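You operate a simulated robot arm through the tools that you are given. There is no shell and no other tool.

You run a simulated robot arm. Do the job below in one go: nothing can be reset, and whatever is moved stays where it is left.

## Task
Plug the white aerial lead in, switch the television on, set its input to aerial and find programme 4.
Fine: use the television's own buttons.

Only the result counts: the job must be done as asked and must still hold three seconds after the hand-in. Knocking over, shifting, dropping, spilling or breaking anything else fails it.

## Robot
A 7-joint arm with a two-finger parallel gripper, fixed in place. Base frame: the origin is at the foot of the arm, x ahead of it, y to its left, z up. Readings come in mm, degrees, newtons and seconds.
With the tool pointing down near the work surface it reaches from about 180 to 740 mm from the base axis. Its first joint turns from -166.0 to 166.0 degrees. Payload 1.57 kg.
The TCP is the grasp point between the finger pads, 30 mm short of the fingertips. In the tool frame z runs along the fingers and y along their closing line. Largest opening 110 mm; finger width 24, thickness 12; the body of the gripper, 48 by 112 mm, starts 78 mm behind the TCP.
Orientation is that of the tool frame in the base frame, as a unit quaternion [w, x, y, z]. With the fingers straight down and closing along the base's y, the tool's x points along the base's -x, its y along +y and its z along -z.

## Interface
- The arm moves only by the tool play_rows. Its argument "increments" is a list of rows, each an object (a shift or turn left out is 0, a gripper value left out holds the last) with "translation": the shift along the tool's x, y, z in mm, a list of three; "angular": the turn, a rotation vector about the tool's x, y, z in degrees, a list of three. In form: [{"translation": [x, y, z], "angular": [ax, ay, az]}, ...]. A call has 1 to 20 rows; each row shifts and turns the commanded pose from where the row before left it, along the tool's axes as they then stand. "claw" is the gripper command, from -1 (shut) to 1 (fully open), values between in proportion, set as the call begins (left out, the last holds). A row lasts 0.2 s, in which the tool goes at most 50 mm and 8.6 degrees; a call with a longer step from one row to the next is refused whole, and so is a gripper value outside its range. Where a pose cannot be reached the arm comes as near as it can. A force on the tool above 40 N (or 10 N above the force at the start of the call, whichever is more), or a blocked arm, ends the call early, and 0.2 s more pass. The fingers move at their own pace (about 45 mm/s each) and stop on an object; they squeeze with about 23 N. The grip force told is the motor's: it shows also when the fingers shut on nothing. Time passes only in rows, and 0.2 s behind the last, so rows that do not move let the fingers close. The reply holds the time, the measured pose of the TCP, the force on the tool along the base axes, the opening and the grip force, in the units named above and with some noise, with the torque about the TCP (base axes, N m) and any sound that the robot's microphone picked up, and new pictures: "views" is both (left out), scene, wrist or none.
- Cameras (640 x 400 px; columns grow to the right, rows downward): "scene" is fixed at [48.8, -650.1, 1941]; the picture's right is [0.92, -0.39, 0.00], its down [-0.22, -0.52, -0.82] and it looks along [0.32, 0.76, -0.57] (base axes); focal length 374 px, centre (320, 200). "wrist" rides on the gripper at [70, 16, -141] in the tool frame; the picture's right is [-0.23, 0.97, 0.00], its down [-0.86, -0.20, -0.48] and it looks along [-0.47, -0.11, 0.88] (tool axes); focal length 222 px, centre (320, 200). There is no depth. A picture from a camera that has moved, and an enlarged one, comes with that camera's place and axes in the base frame and with its lens.
- slide_trunk(by): slides the trunk up (or, below 0, down) by that many mm; the arm rides with it, the base frame stays. It gives what a move gives, with no picture.
- close_up(camera, box): a new picture of the part [left, top, right, bottom] of that camera's present view, enlarged. It takes no simulated time.
- close_job(): hands the job in; it is judged then, once.

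Places have to be worked out from the pictures, the camera data and where the tool is seen. Open the gripper and draw the arm clear of the work before you hand the job in, unless the task says otherwise.

The tools are called as a command line: name --argument value ..., lists and objects as JSON in quotes. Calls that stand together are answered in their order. play_rows: Moves the arm, as the interface text tells. Its arguments: {"type":"object","properties":{"increments":{"type":"array","items":{"type":"object","properties":{"translation":{"type":"array","items":{"type":"number"}},"angular":{"type":"array","items":{"type":"number"}}}}},"claw":{"type":"number"},"views":{"type":"string","enum":["both","scene","wrist","none"]}},"required":["increments"]} The other tools are called the same way: slide_trunk (by) slides the trunk up or down; close_up (camera, box) takes an enlarged picture of a part of a camera's view; close_job () hands the job in.

At the start:

```text
t: 0.0
position: [346.9, 214.4, 1391.5]
orientation: [0.001, 0.0, 1.0, 0.0]
force: [-0.8, -0.1, 0.5]
torque: [0.0, 0.01, -0.01]
gripper_width: 110.1
grip_force: 0.0
trunk travel left (down, up): [-538.0, 52.0]
```

scene: 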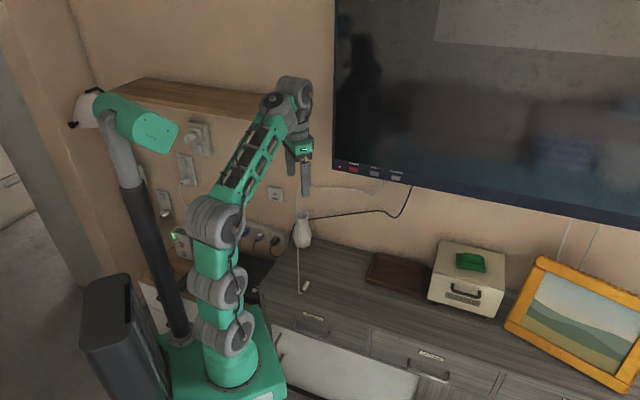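
wrist: 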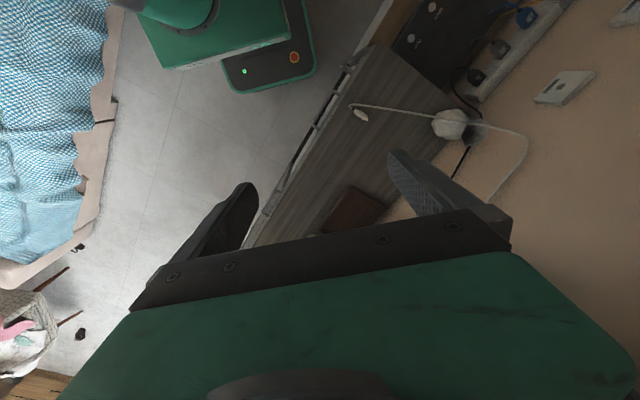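

I start by looking closer at the television's buttons, the wall socket, and the lead on the cabinet top.

close_up --camera "scene" --box '[320, 140, 440, 215]'

close_up --camera "scene" --box '[220, 170, 380, 300]'

close_up --camera "wrist" --box '[320, 0, 640, 200]'

close_up --camera "scene" --box '[140, 100, 300, 300]'

```text
5.33 times, centred on (380, 178) of scene
camera zoom: at [48.8, -650.1, 1941.0], right [0.92, -0.39, 0.0], down [-0.22, -0.52, -0.82], along [0.32, 0.76, -0.57], focal length 1996 px, centre (0, 320)
```

zoom: 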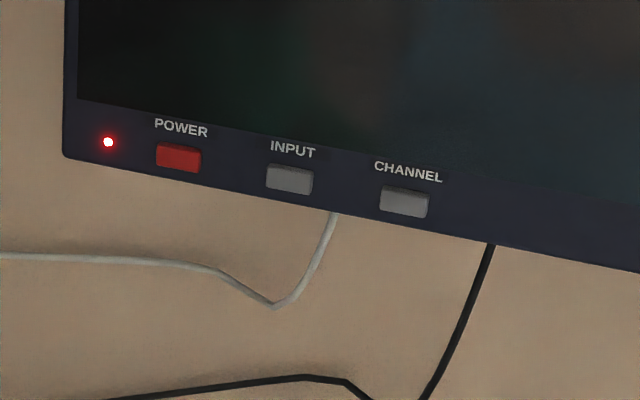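

```text
3.08 times, centred on (300, 235) of scene
camera zoom: at [48.8, -650.1, 1941.0], right [0.92, -0.39, 0.0], down [-0.22, -0.52, -0.82], along [0.32, 0.76, -0.57], focal length 1152 px, centre (382, 92)
```

zoom: 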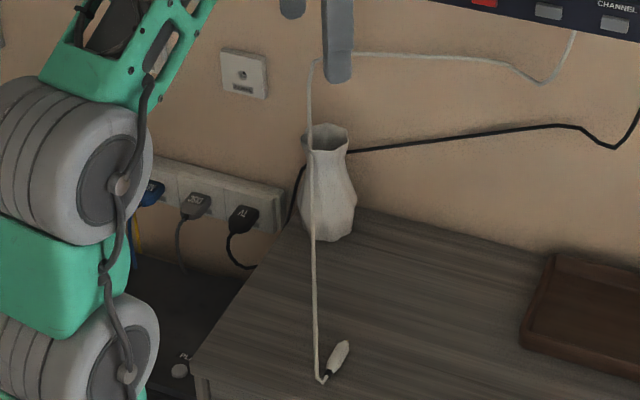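

```text
2.00 times, centred on (480, 100) of wrist
camera zoom: at [275.8, 231.1, 1533.5], right [0.23, 0.97, 0.0], down [0.85, -0.2, 0.48], along [0.47, -0.11, -0.88], focal length 444 px, centre (0, 400)
```

zoom: 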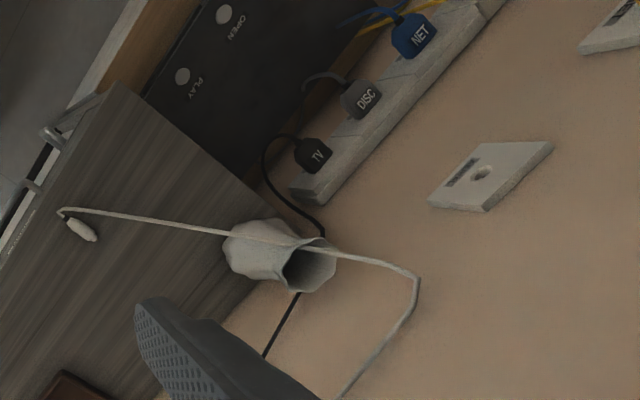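

```text
2.00 times, centred on (220, 200) of scene
camera zoom: at [48.8, -650.1, 1941.0], right [0.92, -0.39, 0.0], down [-0.22, -0.52, -0.82], along [0.32, 0.76, -0.57], focal length 748 px, centre (520, 200)
```

zoom: 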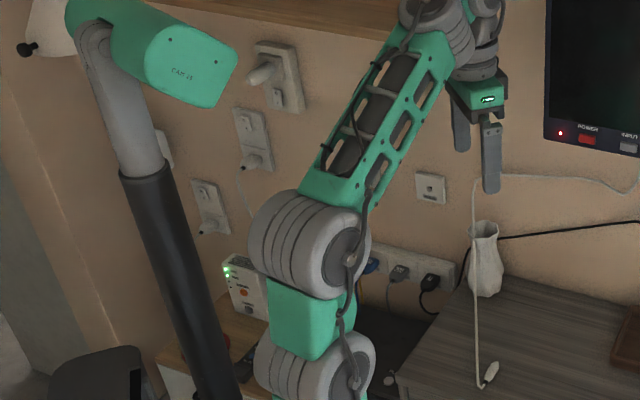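

The plug lies on the cabinet top near the vase and there is a labelled single-hole plate on the wall; I enlarge further to read labels.

close_up --camera "scene" --box '[260, 175, 300, 205]'

close_up --camera "wrist" --box '[520, 50, 620, 120]'

close_up --camera "wrist" --box '[335, 85, 415, 140]'

close_up --camera "wrist" --box '[560, 0, 640, 50]'

close_up --camera "scene" --box '[280, 270, 330, 310]'

close_up --camera "scene" --box '[140, 110, 220, 230]'

close_up --camera "scene" --box '[330, 0, 640, 200]'

close_up --camera "scene" --box '[400, 230, 560, 330]'

```text
13.33 times, centred on (280, 190) of scene
camera zoom: at [48.8, -650.1, 1941.0], right [0.92, -0.39, 0.0], down [-0.22, -0.52, -0.82], along [0.32, 0.76, -0.57], focal length 4990 px, centre (853, 333)
```

zoom: 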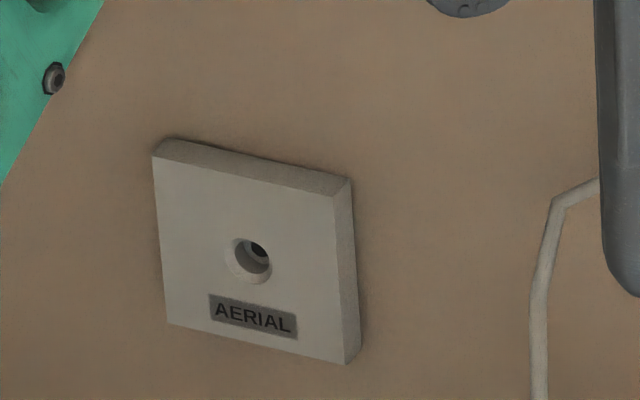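

```text
5.71 times, centred on (570, 85) of wrist
camera zoom: at [275.8, 231.1, 1533.5], right [0.23, 0.97, 0.0], down [0.85, -0.2, 0.48], along [0.47, -0.11, -0.88], focal length 1269 px, centre (-1109, 857)
```

zoom: 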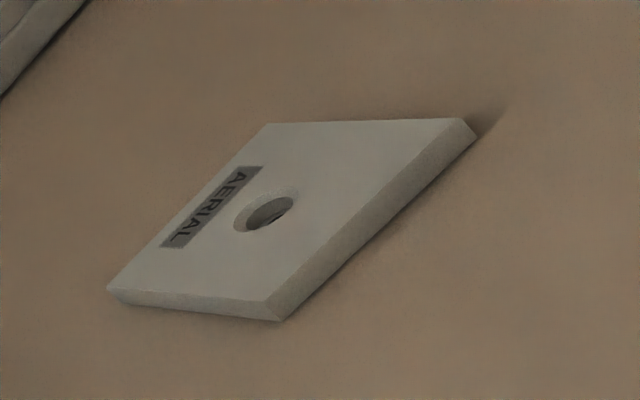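

```text
7.27 times, centred on (375, 112) of wrist
camera zoom: at [275.8, 231.1, 1533.5], right [0.23, 0.97, 0.0], down [0.85, -0.2, 0.48], along [0.47, -0.11, -0.88], focal length 1615 px, centre (-80, 836)
```

zoom: 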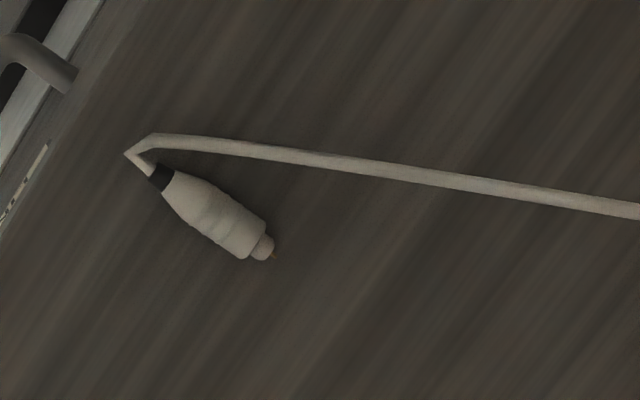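

```text
8.00 times, centred on (600, 25) of wrist
camera zoom: at [275.8, 231.1, 1533.5], right [0.23, 0.97, 0.0], down [0.85, -0.2, 0.48], along [0.47, -0.11, -0.88], focal length 1777 px, centre (-1920, 1600)
```

zoom: 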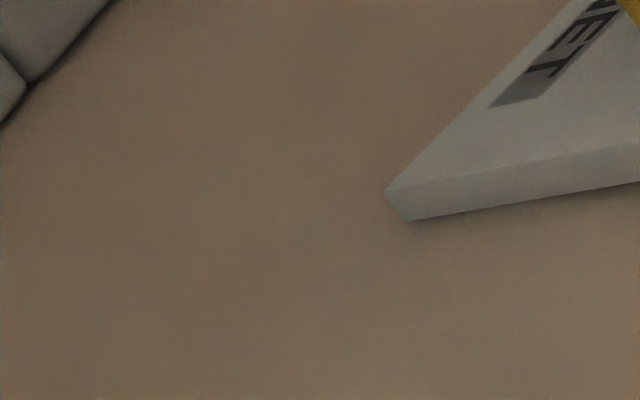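

```text
10.00 times, centred on (305, 290) of scene
camera zoom: at [48.8, -650.1, 1941.0], right [0.92, -0.39, 0.0], down [-0.22, -0.52, -0.82], along [0.32, 0.76, -0.57], focal length 3742 px, centre (470, -700)
```

zoom: 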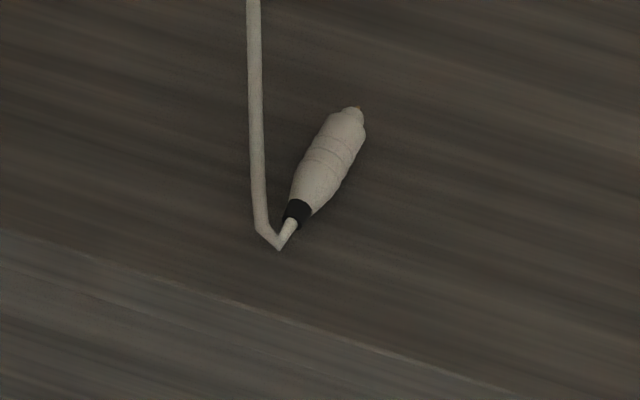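

```text
3.33 times, centred on (180, 170) of scene
camera zoom: at [48.8, -650.1, 1941.0], right [0.92, -0.39, 0.0], down [-0.22, -0.52, -0.82], along [0.32, 0.76, -0.57], focal length 1247 px, centre (787, 300)
```

zoom: 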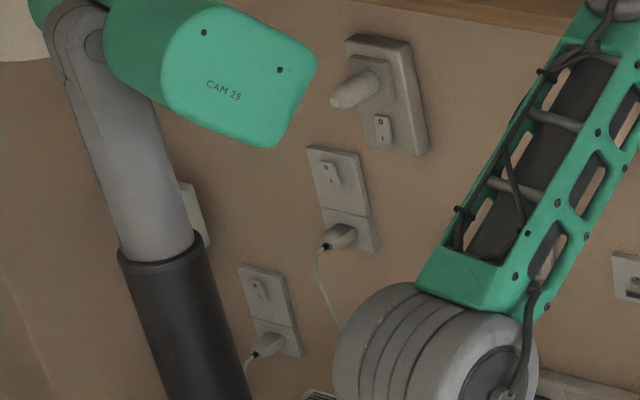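

```text
2.00 times, centred on (485, 100) of scene
camera zoom: at [48.8, -650.1, 1941.0], right [0.92, -0.39, 0.0], down [-0.22, -0.52, -0.82], along [0.32, 0.76, -0.57], focal length 748 px, centre (-10, 400)
```

zoom: 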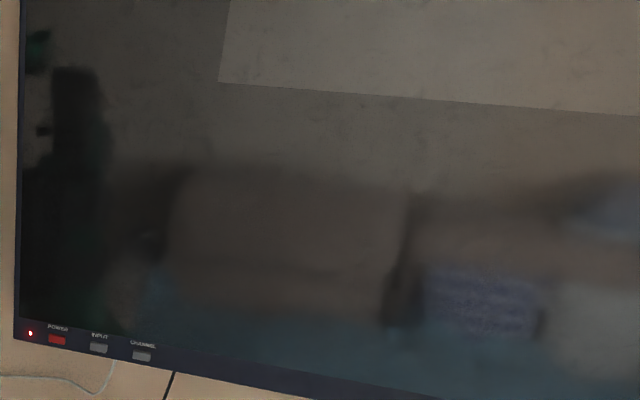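

```text
4.00 times, centred on (480, 280) of scene
camera zoom: at [48.8, -650.1, 1941.0], right [0.92, -0.39, 0.0], down [-0.22, -0.52, -0.82], along [0.32, 0.76, -0.57], focal length 1497 px, centre (-320, -120)
```

zoom: 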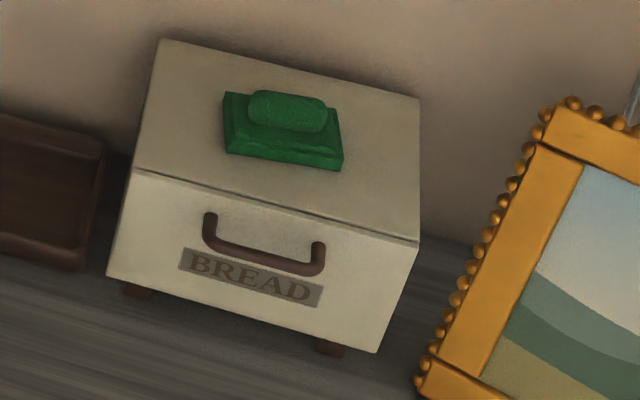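

The wall and TV turn out to lie at about 45° to the base axes (normal along (0.707, 0.707)). I place the aerial hole near (414, 748, 979), the plug near (400, 333, 791) already pointing at the wall, and the vase near (486, 582). I turn the tool 45° to line up with the wall and take new pictures.

play_rows --increments '[{"angular": [0, 0, -7.5]}, {"angular": [0, 0, -7.5]}, {"angular": [0, 0, -7.5]}, {"angular": [0, 0, -7.5]}, {"angular": [0, 0, -7.5]}, {"angular": [0, 0, -7.5]}, {"translation": [0, 0, 0]}]' --claw 1

```text
t: 1.0
position: [349.3, 216.5, 1392.0]
orientation: [0.004, -0.246, 0.969, 0.002]
force: [5.0, 4.4, -9.4]
torque: [-0.36, 0.17, -0.1]
gripper_width: 109.9
grip_force: 0.0
trunk travel left (down, up): [-538.0, 52.0]
stopped in row 5: the force on the tool passed its limit at 94 N (the readings are from after the stop); the commanded pose is now the measured one
camera wrist: at [277.2, 196.8, 1533.4], right [-0.27, 0.96, 0.0], down [0.84, 0.23, 0.49], along [0.47, 0.13, -0.87], focal length 222 px, centre (320, 200)
```

scene: 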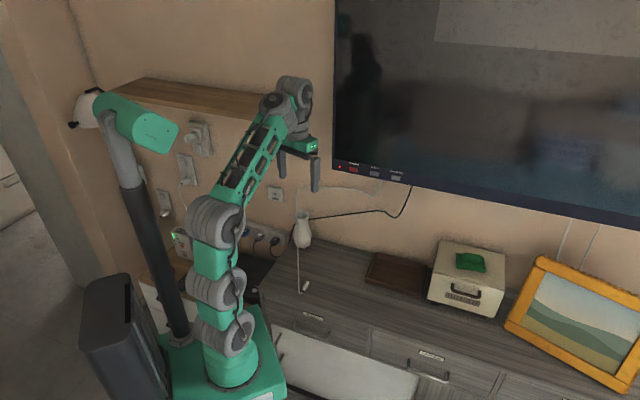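
wrist: 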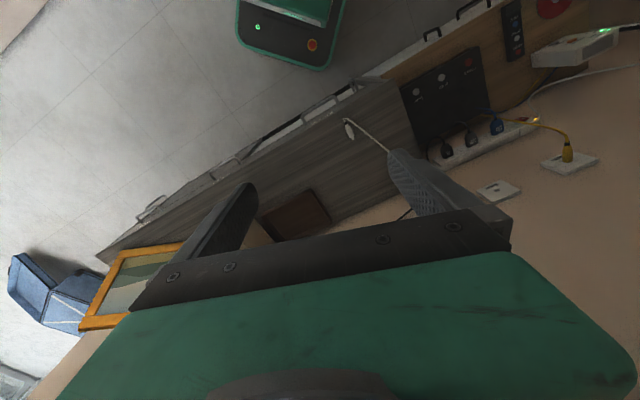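

The turn stopped on a 94 N contact at about 28.5°, so I look closely at the hand to see what it may be touching before moving again.

close_up --camera "scene" --box '[230, 60, 350, 200]'

close_up --camera "scene" --box '[180, 120, 340, 400]'

close_up --camera "wrist" --box '[320, 0, 640, 200]'

```text
2.86 times, centred on (290, 130) of scene
camera zoom: at [48.8, -650.1, 1941.0], right [0.92, -0.39, 0.0], down [-0.22, -0.52, -0.82], along [0.32, 0.76, -0.57], focal length 1069 px, centre (406, 400)
```

zoom: 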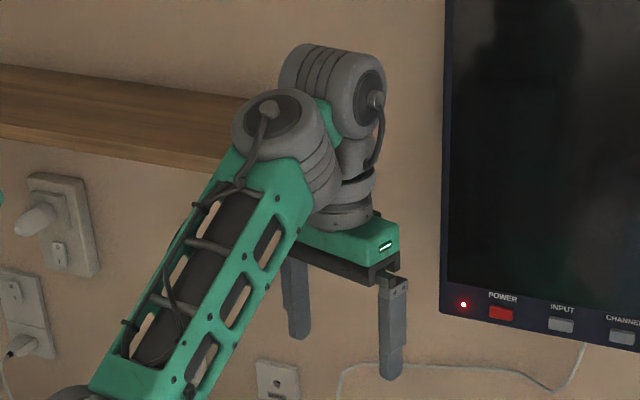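

```text
1.43 times, centred on (260, 260) of scene
camera zoom: at [48.8, -650.1, 1941.0], right [0.92, -0.39, 0.0], down [-0.22, -0.52, -0.82], along [0.32, 0.76, -0.57], focal length 535 px, centre (406, 114)
```

zoom: 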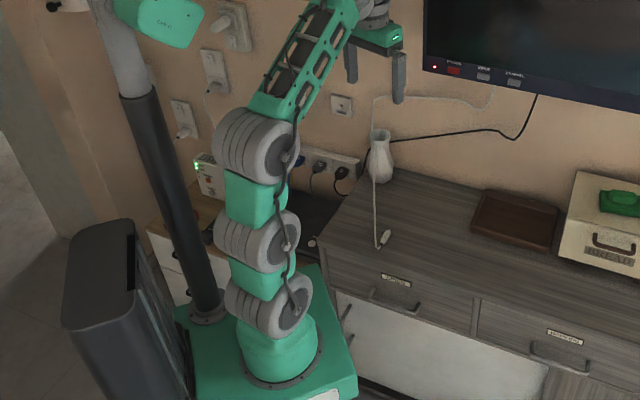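

```text
2.00 times, centred on (480, 100) of wrist
camera zoom: at [277.2, 196.8, 1533.4], right [-0.27, 0.96, 0.0], down [0.84, 0.23, 0.49], along [0.47, 0.13, -0.87], focal length 444 px, centre (0, 400)
```

zoom: 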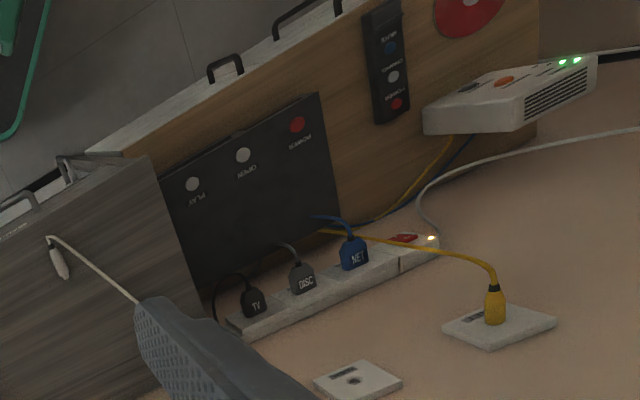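

The turning hand probably met the arm's own forearm, as nothing else is near. I move the hand out and down first, without turning, to unfold the arm.

play_rows --increments '[{"translation": [-12, 0, 10]}, {"translation": [-20, 10, 20]}, {"translation": [-20, 18, 30]}, {"translation": [-20, 20, 30]}, {"translation": [-20, 20, 30]}, {"translation": [-10, 10, 30]}, {"translation": [0, 0, 30]}, {"translation": [0, 0, 30]}, {"translation": [0, 0, 20]}, {"translation": [0, 0, 0]}]' --views "both"

```text
t: 3.2
position: [402.5, 333.2, 1162.2]
orientation: [0.004, -0.246, 0.969, 0.001]
force: [0.5, -0.6, 0.0]
torque: [-0.03, -0.02, 0.0]
gripper_width: 110.2
grip_force: 0.1
trunk travel left (down, up): [-538.0, 52.0]
camera wrist: at [331.0, 315.8, 1303.2], right [-0.27, 0.96, 0.0], down [0.84, 0.23, 0.48], along [0.47, 0.13, -0.87], focal length 222 px, centre (320, 200)
```

scene: 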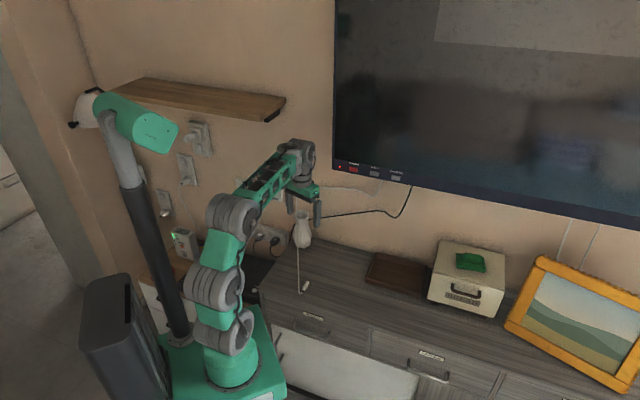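
wrist: 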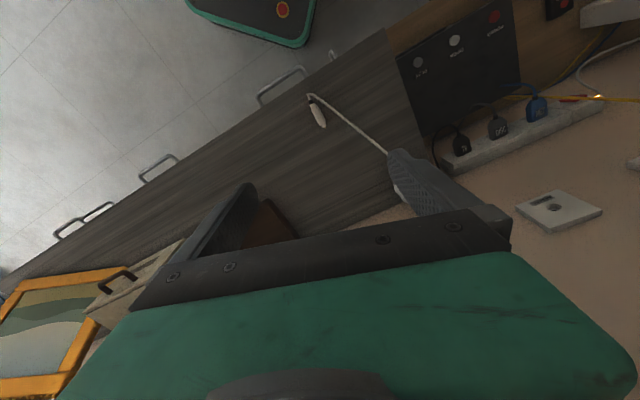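

The contact is gone, so it was the arm's own link. I finish the turn to 45° gently and start tilting the tool forward, watching for force.

play_rows --increments '[{"angular": [0, 0, -4]}, {"angular": [0, 0, -4.5]}, {"angular": [0, 0, -4.5]}, {"angular": [0, 0, -3.5]}, {"angular": [0, -4, 0]}, {"angular": [0, -5, 0]}, {"angular": [0, -6, 0]}, {"angular": [0, -5, 0]}, {"angular": [0, -5, 0]}, {"translation": [0, 0, 0]}]' --views "both"

```text
t: 5.4
position: [403.1, 333.6, 1162.0]
orientation: [0.204, -0.373, 0.901, 0.084]
force: [0.4, -1.3, -0.2]
torque: [0.02, -0.01, 0.0]
gripper_width: 110.2
grip_force: 0.1
trunk travel left (down, up): [-538.0, 52.0]
camera wrist: at [301.7, 258.6, 1260.8], right [-0.54, 0.83, 0.1], down [0.54, 0.26, 0.8], along [0.64, 0.49, -0.59], focal length 222 px, centre (320, 200)
```

scene: 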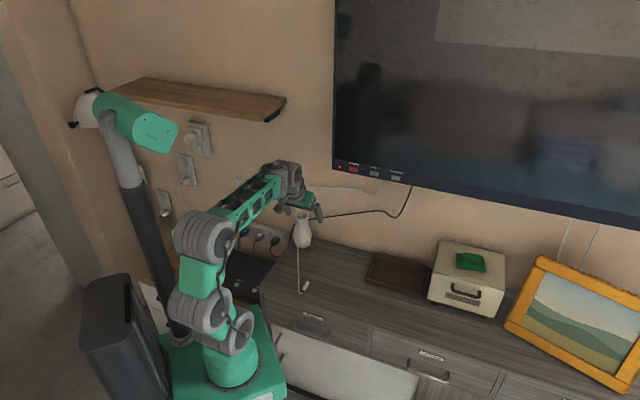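
wrist: 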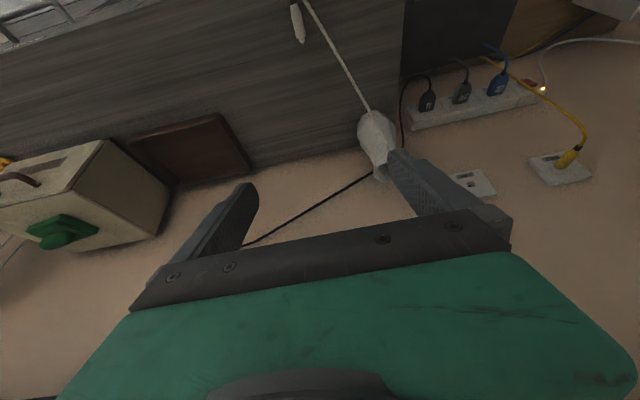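

The 25° forward tilt is clean. Before picking up the plug I test, with empty fingers, whether this tilted posture can reach in front of the aerial socket, passing well above the vase.

play_rows --increments '[{"translation": [-5.06, 31.67, 10.04]}, {"translation": [-5.06, 31.67, 10.04]}, {"translation": [-5.06, 31.67, 10.04]}, {"translation": [-5.06, 31.67, 10.04]}, {"translation": [-5.06, 31.67, 10.04]}, {"translation": [-5.06, 31.67, 10.04]}, {"translation": [-5.06, 31.67, 10.04]}, {"translation": [-5.06, 31.67, 10.04]}, {"translation": [-5.06, 31.67, 10.04]}, {"translation": [-18.2, 0, 26.4]}, {"translation": [-18.2, 0, 26.4]}, {"translation": [-18.2, 0, 26.4]}, {"translation": [0, 0, 0]}]' --views "both"

```text
t: 8.2
position: [317.0, 652.4, 1051.4]
orientation: [0.203, -0.373, 0.901, 0.083]
force: [0.3, 0.1, 0.4]
torque: [-0.03, -0.01, -0.01]
gripper_width: 109.9
grip_force: 0.0
trunk travel left (down, up): [-538.0, 52.0]
camera wrist: at [216.7, 576.3, 1151.0], right [-0.54, 0.83, 0.1], down [0.54, 0.26, 0.8], along [0.64, 0.49, -0.59], focal length 222 px, centre (320, 200)
```

scene: 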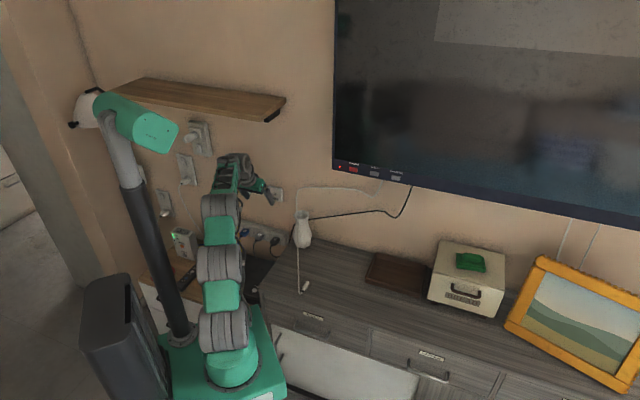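
wrist: 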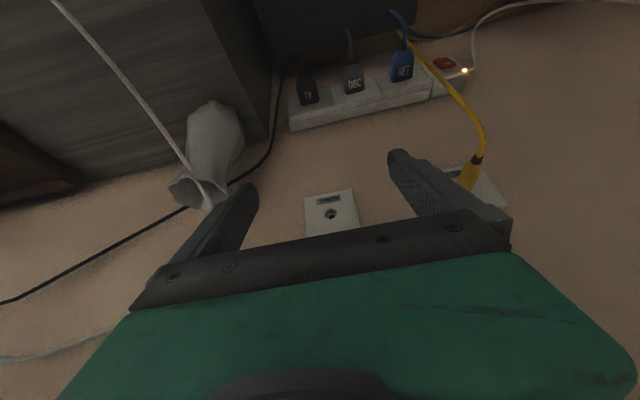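

The arm reaches here easily and the wrist camera sees the AERIAL hole well. I enlarge it to refine its place, and check the neighbouring plate and the shelf.

close_up --camera "wrist" --box '[290, 180, 370, 240]'

close_up --camera "wrist" --box '[160, 60, 340, 220]'

close_up --camera "scene" --box '[160, 130, 320, 300]'

```text
6.67 times, centred on (330, 210) of wrist
camera zoom: at [216.7, 576.3, 1151.0], right [-0.54, 0.83, 0.1], down [0.54, 0.26, 0.8], along [0.64, 0.49, -0.59], focal length 1481 px, centre (253, 133)
```

zoom: 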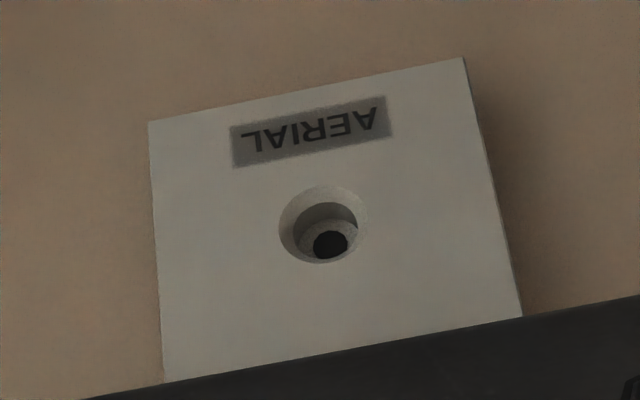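

```text
2.50 times, centred on (250, 140) of wrist
camera zoom: at [216.7, 576.3, 1151.0], right [-0.54, 0.83, 0.1], down [0.54, 0.26, 0.8], along [0.64, 0.49, -0.59], focal length 555 px, centre (495, 350)
```

zoom: 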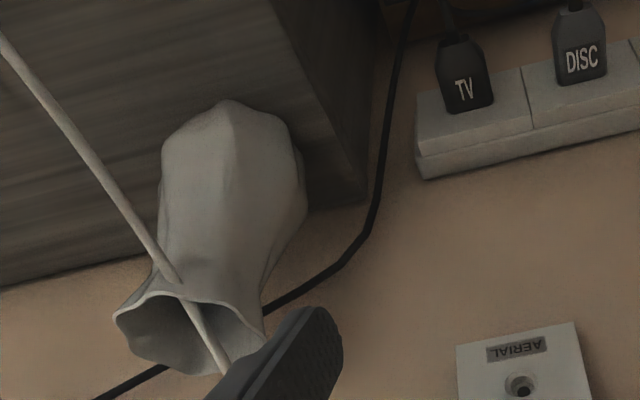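

```text
2.35 times, centred on (240, 215) of scene
camera zoom: at [48.8, -650.1, 1941.0], right [0.92, -0.39, 0.0], down [-0.22, -0.52, -0.82], along [0.32, 0.76, -0.57], focal length 880 px, centre (508, 165)
```

zoom: 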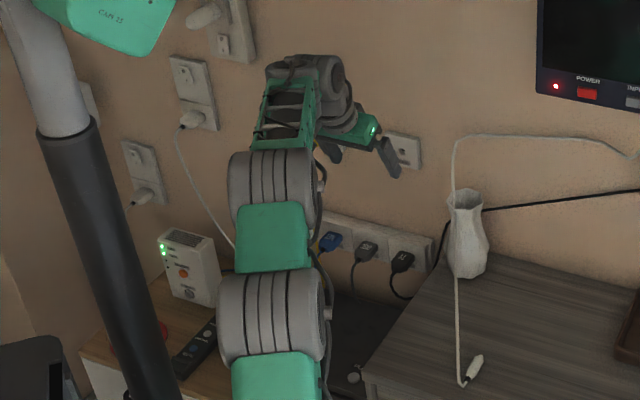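

I enlarge the vase mouth to see how the lead runs past it.

close_up --camera "wrist" --box '[190, 150, 260, 215]'

close_up --camera "scene" --box '[280, 180, 330, 300]'

close_up --camera "scene" --box '[285, 195, 325, 255]'

```text
6.15 times, centred on (225, 182) of wrist
camera zoom: at [216.7, 576.3, 1151.0], right [-0.54, 0.83, 0.1], down [0.54, 0.26, 0.8], along [0.64, 0.49, -0.59], focal length 1367 px, centre (905, 308)
```

zoom: 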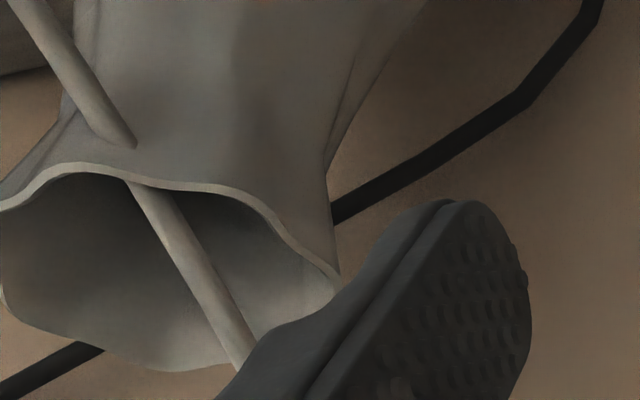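

```text
3.33 times, centred on (305, 240) of scene
camera zoom: at [48.8, -650.1, 1941.0], right [0.92, -0.39, 0.0], down [-0.22, -0.52, -0.82], along [0.32, 0.76, -0.57], focal length 1247 px, centre (370, 67)
```

zoom: 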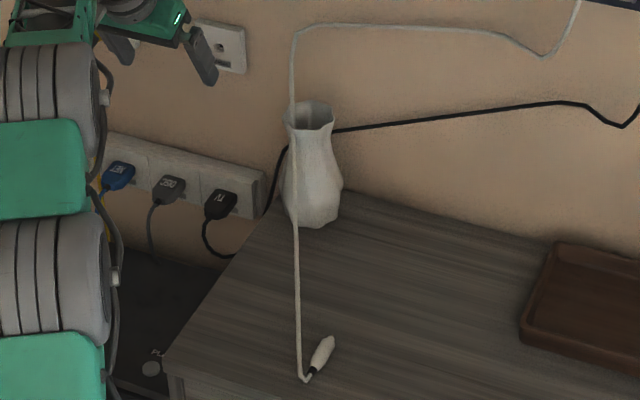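

```text
6.67 times, centred on (305, 225) of scene
camera zoom: at [48.8, -650.1, 1941.0], right [0.92, -0.39, 0.0], down [-0.22, -0.52, -0.82], along [0.32, 0.76, -0.57], focal length 2495 px, centre (420, 33)
```

zoom: 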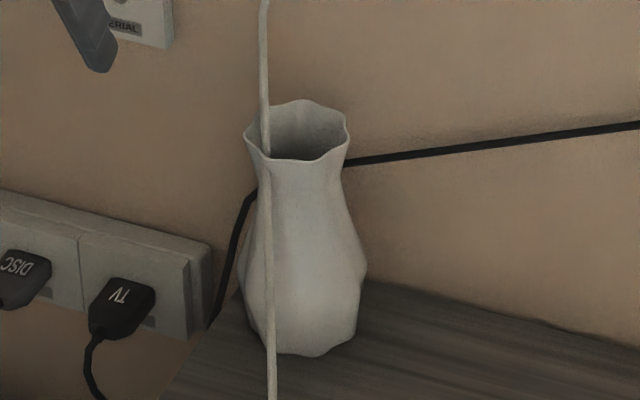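

The lead passes straight through the vase's rim, so it is only drawn and will not drag things. Refined with the wrist views, the hole is near (412, 740, 986). I go back the way I came and down to about 110 mm above the plug.

play_rows --increments '[{"translation": [18.2, 0, -26.4]}, {"translation": [18.2, 0, -26.4]}, {"translation": [18.2, 0, -26.4]}, {"translation": [5.06, -31.67, -10.04]}, {"translation": [5.06, -31.67, -10.04]}, {"translation": [5.06, -31.67, -10.04]}, {"translation": [5.06, -31.67, -10.04]}, {"translation": [5.06, -31.67, -10.04]}, {"translation": [5.06, -31.67, -10.04]}, {"translation": [5.06, -31.67, -10.04]}, {"translation": [5.06, -31.67, -10.04]}, {"translation": [5.06, -31.67, -10.04]}, {"translation": [15.3, 0, 28.95]}, {"translation": [15.3, 0, 28.95]}, {"translation": [15.3, 0, 28.95]}, {"translation": [15.3, 0, 28.95]}, {"translation": [15.3, 0, 28.95]}, {"translation": [15.3, 0, 28.95]}, {"translation": [15.3, 0, 28.95]}, {"translation": [15.3, 0, 28.95]}]' --views "both"

```text
t: 12.4
position: [395.2, 327.2, 903.2]
orientation: [0.203, -0.373, 0.901, 0.083]
force: [0.0, -0.9, 0.3]
torque: [0.01, -0.01, -0.01]
gripper_width: 110.1
grip_force: 0.0
trunk travel left (down, up): [-538.0, 52.0]
camera wrist: at [294.7, 252.1, 1000.3], right [-0.54, 0.83, 0.1], down [0.54, 0.26, 0.8], along [0.64, 0.49, -0.59], focal length 222 px, centre (320, 200)
```

scene: 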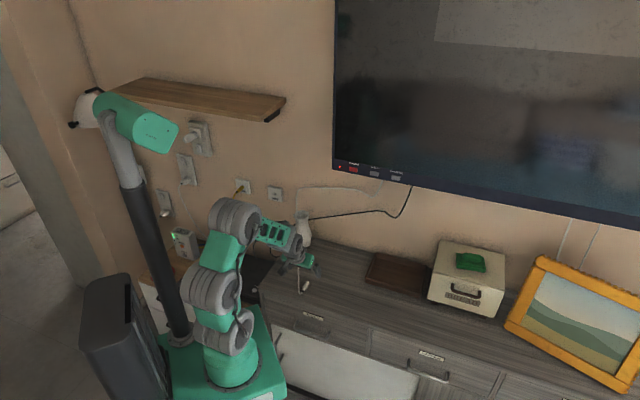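
wrist: 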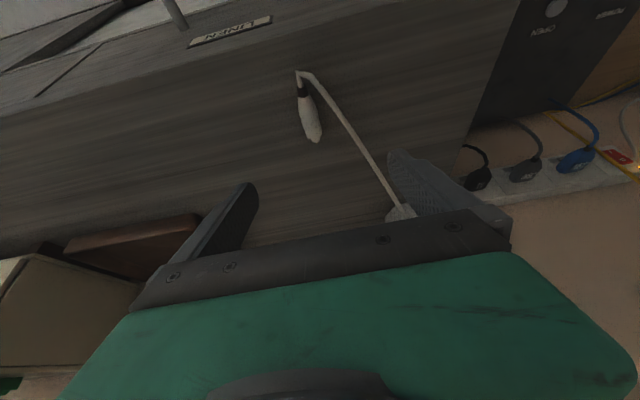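

The plug is in view of the wrist camera; I enlarge it to fix its exact position and axis.

close_up --camera "wrist" --box '[270, 55, 370, 155]'

close_up --camera "scene" --box '[270, 235, 350, 305]'

```text
4.00 times, centred on (320, 105) of wrist
camera zoom: at [294.7, 252.1, 1000.3], right [-0.54, 0.83, 0.1], down [0.54, 0.26, 0.8], along [0.64, 0.49, -0.59], focal length 888 px, centre (320, 580)
```

zoom: 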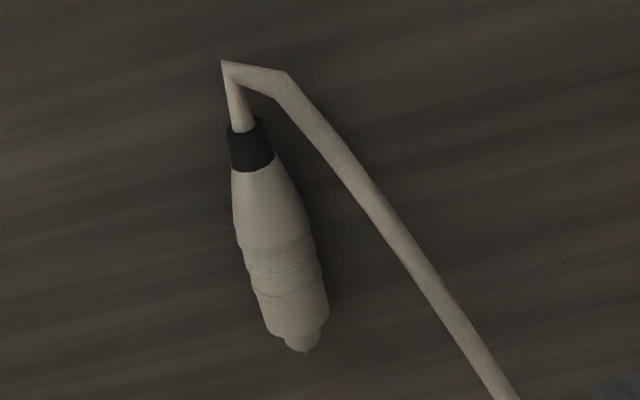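

```text
5.71 times, centred on (310, 270) of scene
camera zoom: at [48.8, -650.1, 1941.0], right [0.92, -0.39, 0.0], down [-0.22, -0.52, -0.82], along [0.32, 0.76, -0.57], focal length 2138 px, centre (377, -200)
```

zoom: 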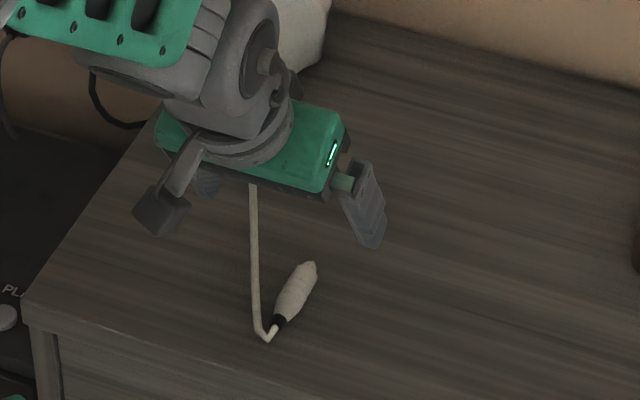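

The plug lies along the wall normal from n≈490 (collar) to n≈555 (nose), at w≈50 and about 21 mm thick. I lower the hand in two stages to just above grasp height, with the fingers partly closed to 60 mm.

play_rows --increments '[{"translation": [4.6, -2, 13.7]}, {"translation": [4.6, 0, 13.7]}, {"translation": [4.6, 0, 13.7]}, {"translation": [4.3, 0, 9]}, {"translation": [4.3, 0, 9]}, {"translation": [4.3, 0, 9]}, {"translation": [0, 0, 0]}]' --claw 0.1 --views "both"

close_up --camera "wrist" --box '[230, 90, 410, 240]'

close_up --camera "scene" --box '[275, 255, 335, 305]'

```text
t: 14.0
position: [399.7, 328.2, 827.7]
orientation: [0.203, -0.373, 0.902, 0.083]
force: [0.2, 0.4, 0.5]
torque: [0.0, -0.03, 0.0]
gripper_width: 60.5
grip_force: 0.1
trunk travel left (down, up): [-538.0, 52.0]
camera wrist: at [299.1, 253.0, 926.6], right [-0.54, 0.83, 0.1], down [0.54, 0.26, 0.8], along [0.64, 0.49, -0.59], focal length 222 px, centre (320, 200)
```

scene: 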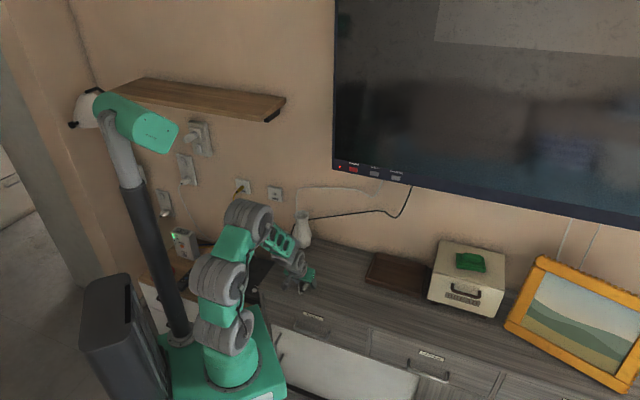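
wrist: 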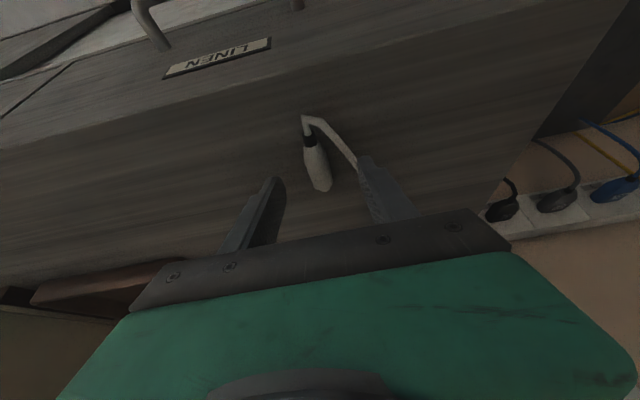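

```text
2.67 times, centred on (320, 165) of wrist
camera zoom: at [299.1, 253.0, 926.6], right [-0.54, 0.83, 0.1], down [0.54, 0.26, 0.8], along [0.64, 0.49, -0.59], focal length 592 px, centre (320, 293)
```

zoom: 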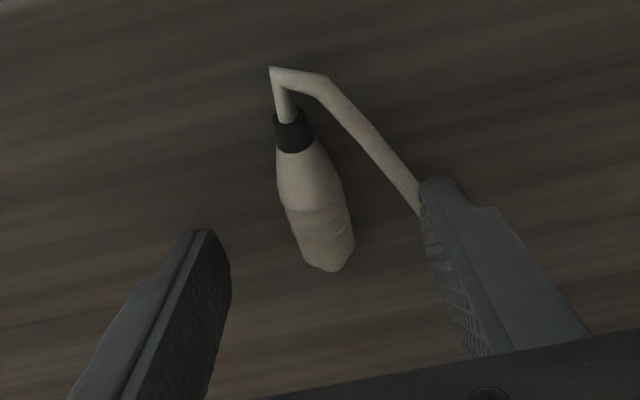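

```text
8.00 times, centred on (305, 280) of scene
camera zoom: at [48.8, -650.1, 1941.0], right [0.92, -0.39, 0.0], down [-0.22, -0.52, -0.82], along [0.32, 0.76, -0.57], focal length 2994 px, centre (440, -440)
```

zoom: 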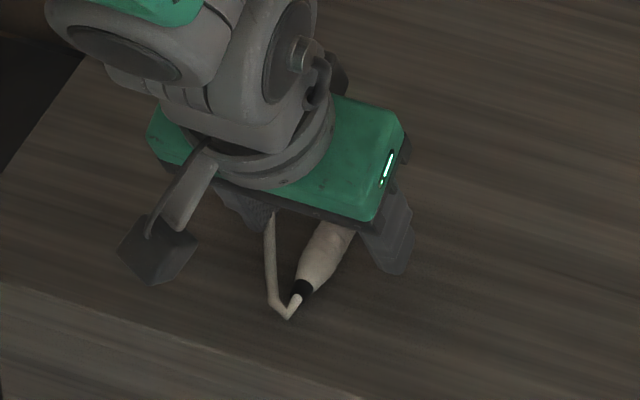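

I am centred over the plug with the fingertips close to the table. I go down in small steps, watching the force to find the table.

play_rows --increments '[{"translation": [0.86, 0, 1.8]}, {"translation": [0.86, 0, 1.8]}, {"translation": [0.86, 0, 1.8]}, {"translation": [0, 0, 0]}]' --views "none"

```text
t: 15.0
position: [399.6, 327.4, 821.6]
orientation: [0.203, -0.373, 0.901, 0.084]
force: [0.1, -0.3, 0.1]
torque: [0.0, 0.01, 0.03]
gripper_width: 60.5
grip_force: 0.2
trunk travel left (down, up): [-538.0, 52.0]
```

No contact yet at 821.6. I keep going down in fine steps.

play_rows --increments '[{"translation": [0.65, 0, 1.35]}, {"translation": [0.65, 0, 1.35]}, {"translation": [0, 0, 0]}]' --views "wrist"

close_up --camera "wrist" --box '[230, 90, 410, 240]'

close_up --camera "scene" --box '[285, 265, 325, 295]'

```text
t: 15.8
position: [398.2, 328.9, 822.0]
orientation: [0.205, -0.373, 0.901, 0.085]
force: [-10.5, -10.3, 28.8]
torque: [0.22, 0.74, 0.37]
gripper_width: 60.4
grip_force: 0.0
trunk travel left (down, up): [-538.0, 52.0]
camera wrist: at [298.4, 252.6, 919.6], right [-0.54, 0.83, 0.1], down [0.54, 0.26, 0.8], along [0.64, 0.49, -0.59], focal length 222 px, centre (320, 200)
```

wrist: 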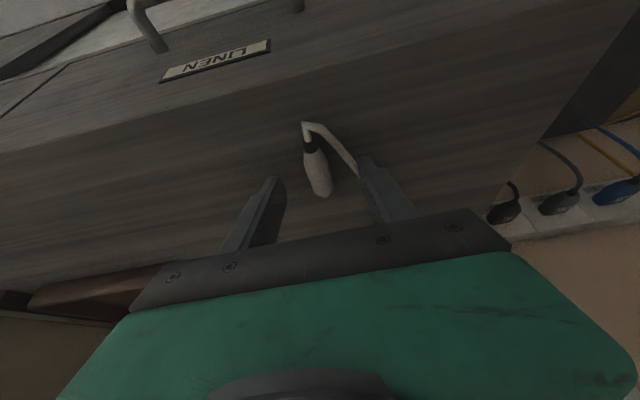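

```text
2.67 times, centred on (320, 165) of wrist
camera zoom: at [298.4, 252.6, 919.6], right [-0.54, 0.83, 0.1], down [0.54, 0.26, 0.8], along [0.64, 0.49, -0.59], focal length 592 px, centre (320, 293)
```

zoom: 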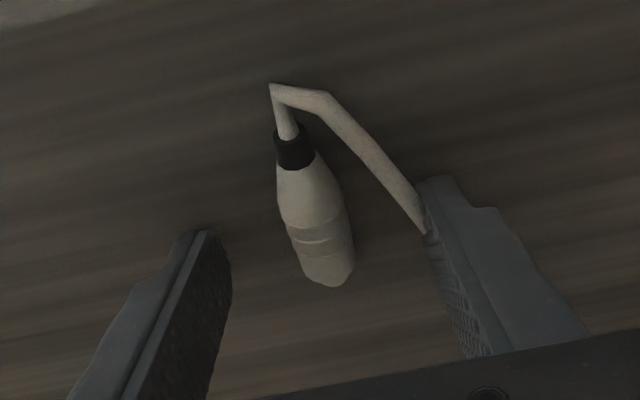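

```text
13.33 times, centred on (305, 280) of scene
camera zoom: at [48.8, -650.1, 1941.0], right [0.92, -0.39, 0.0], down [-0.22, -0.52, -0.82], along [0.32, 0.76, -0.57], focal length 4990 px, centre (520, -867)
```

zoom: 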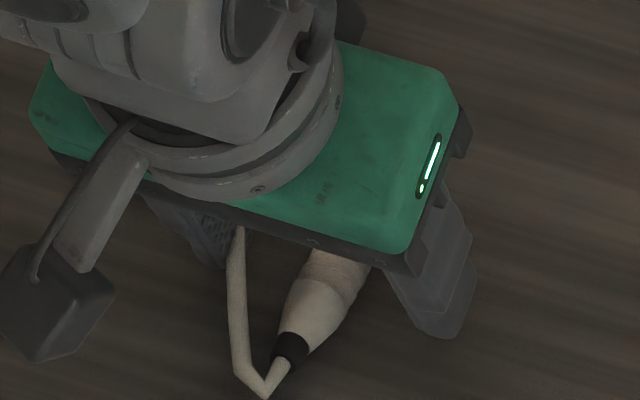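

The fingertips touch the table (28.8 N up at TCP z≈822), so the table is near z≈789 and the plug axis near 800. I lift 4 mm off it and close the fingers on the plug.

play_rows --increments '[{"translation": [-1.72, 0, -3.6]}, {"translation": [0, 0, 0]}]' --views "none"

play_rows --increments '[{"translation": [0, 0, 0]}, {"translation": [0, 0, 0]}, {"translation": [0, 0, 0]}, {"translation": [0, 0, 0]}, {"translation": [0, 0, 0]}]' --claw -1 --views "both"

close_up --camera "wrist" --box '[230, 90, 410, 240]'

```text
t: 16.4
position: [400.1, 327.5, 822.6]
orientation: [0.204, -0.373, 0.901, 0.084]
force: [-0.3, 1.8, 2.6]
torque: [0.17, 0.01, -0.07]
gripper_width: 61.0
grip_force: 0.7
trunk travel left (down, up): [-538.0, 52.0]
```

```text
t: 17.6
position: [399.2, 327.6, 823.0]
orientation: [0.203, -0.372, 0.902, 0.083]
force: [-1.0, 0.1, 0.1]
torque: [0.02, 0.01, -0.01]
gripper_width: 15.5
grip_force: 23.6
trunk travel left (down, up): [-538.0, 52.0]
camera wrist: at [299.3, 253.0, 921.3], right [-0.54, 0.83, 0.1], down [0.54, 0.26, 0.8], along [0.64, 0.49, -0.59], focal length 222 px, centre (320, 200)
```

scene: 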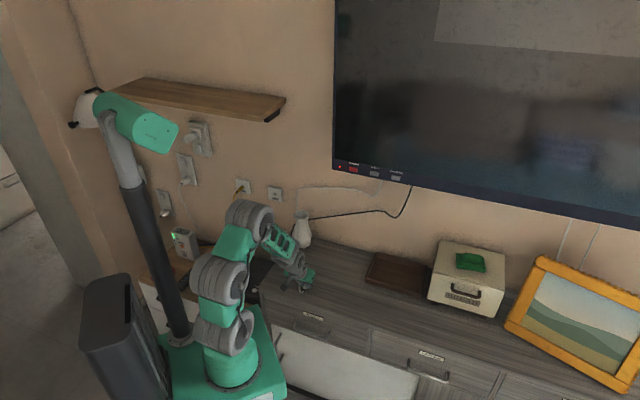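
wrist: 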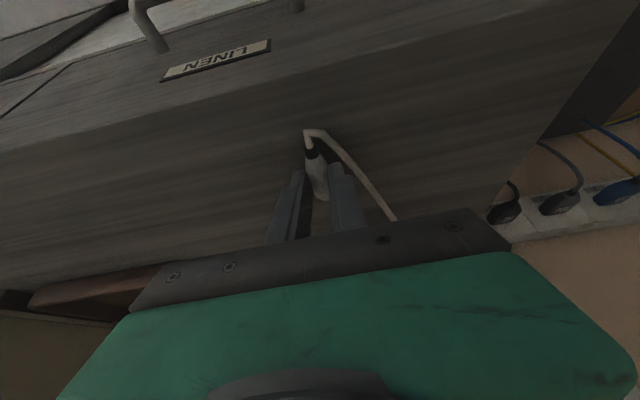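

```text
2.67 times, centred on (320, 165) of wrist
camera zoom: at [299.3, 253.0, 921.3], right [-0.54, 0.83, 0.1], down [0.54, 0.26, 0.8], along [0.64, 0.49, -0.59], focal length 592 px, centre (320, 293)
```

zoom: 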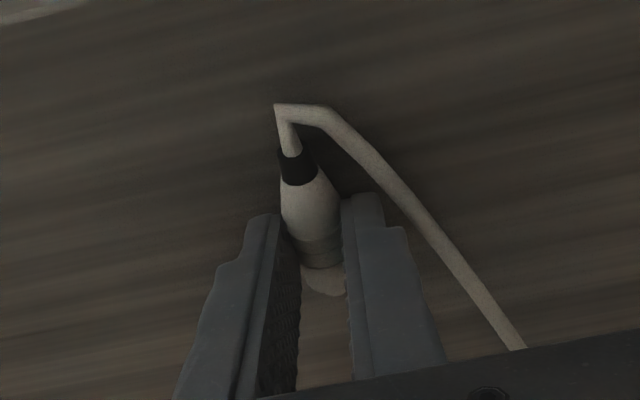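

The grip holds at 15.5 mm with 23.6 N, so the plug is in the fingers. I lift it straight up 60 mm and check how it sits.

play_rows --increments '[{"translation": [-2.15, 0, -4.5]}, {"translation": [-4.3, 0, -9.02]}, {"translation": [-6.45, 0, -13.5]}, {"translation": [-6.45, 0, -13.5]}, {"translation": [-6.45, 0, -13.5]}, {"translation": [0, 0, 0]}]' --views "both"

close_up --camera "wrist" --box '[270, 130, 370, 230]'

close_up --camera "scene" --box '[260, 230, 340, 300]'

```text
t: 19.0
position: [401.5, 327.3, 884.2]
orientation: [0.203, -0.374, 0.901, 0.083]
force: [-0.2, -0.5, -0.9]
torque: [-0.02, -0.01, 0.0]
gripper_width: 15.6
grip_force: 23.3
trunk travel left (down, up): [-538.0, 52.0]
camera wrist: at [299.8, 252.9, 981.6], right [-0.54, 0.83, 0.1], down [0.54, 0.26, 0.8], along [0.64, 0.49, -0.59], focal length 222 px, centre (320, 200)
```

scene: 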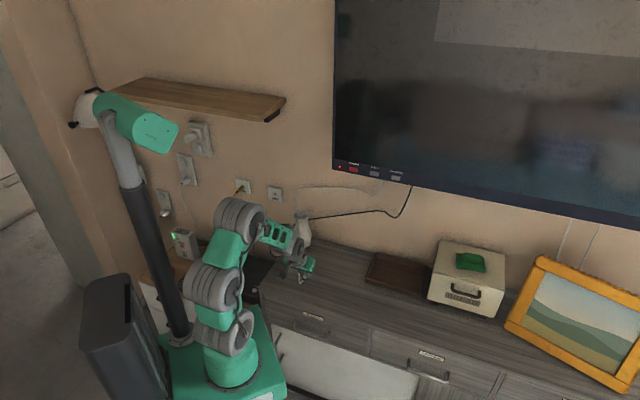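
wrist: 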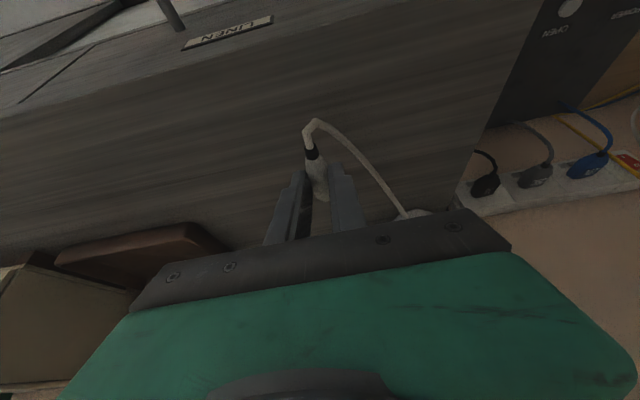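

```text
4.00 times, centred on (320, 180) of wrist
camera zoom: at [299.8, 252.9, 981.6], right [-0.54, 0.83, 0.1], down [0.54, 0.26, 0.8], along [0.64, 0.49, -0.59], focal length 888 px, centre (320, 280)
```

zoom: 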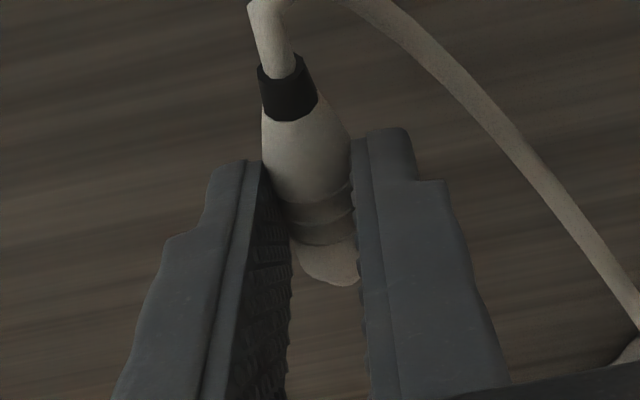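

```text
5.71 times, centred on (300, 265) of scene
camera zoom: at [48.8, -650.1, 1941.0], right [0.92, -0.39, 0.0], down [-0.22, -0.52, -0.82], along [0.32, 0.76, -0.57], focal length 2138 px, centre (434, -171)
```

zoom: 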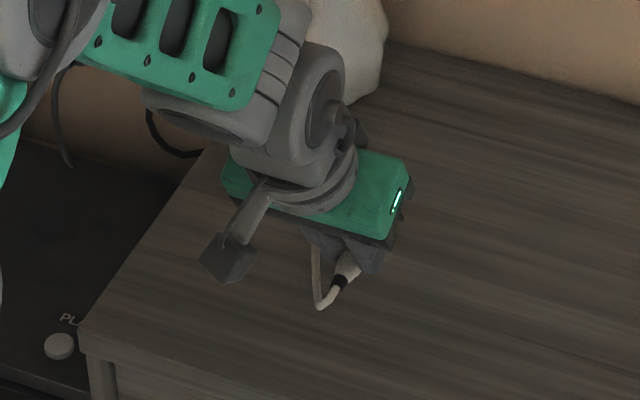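

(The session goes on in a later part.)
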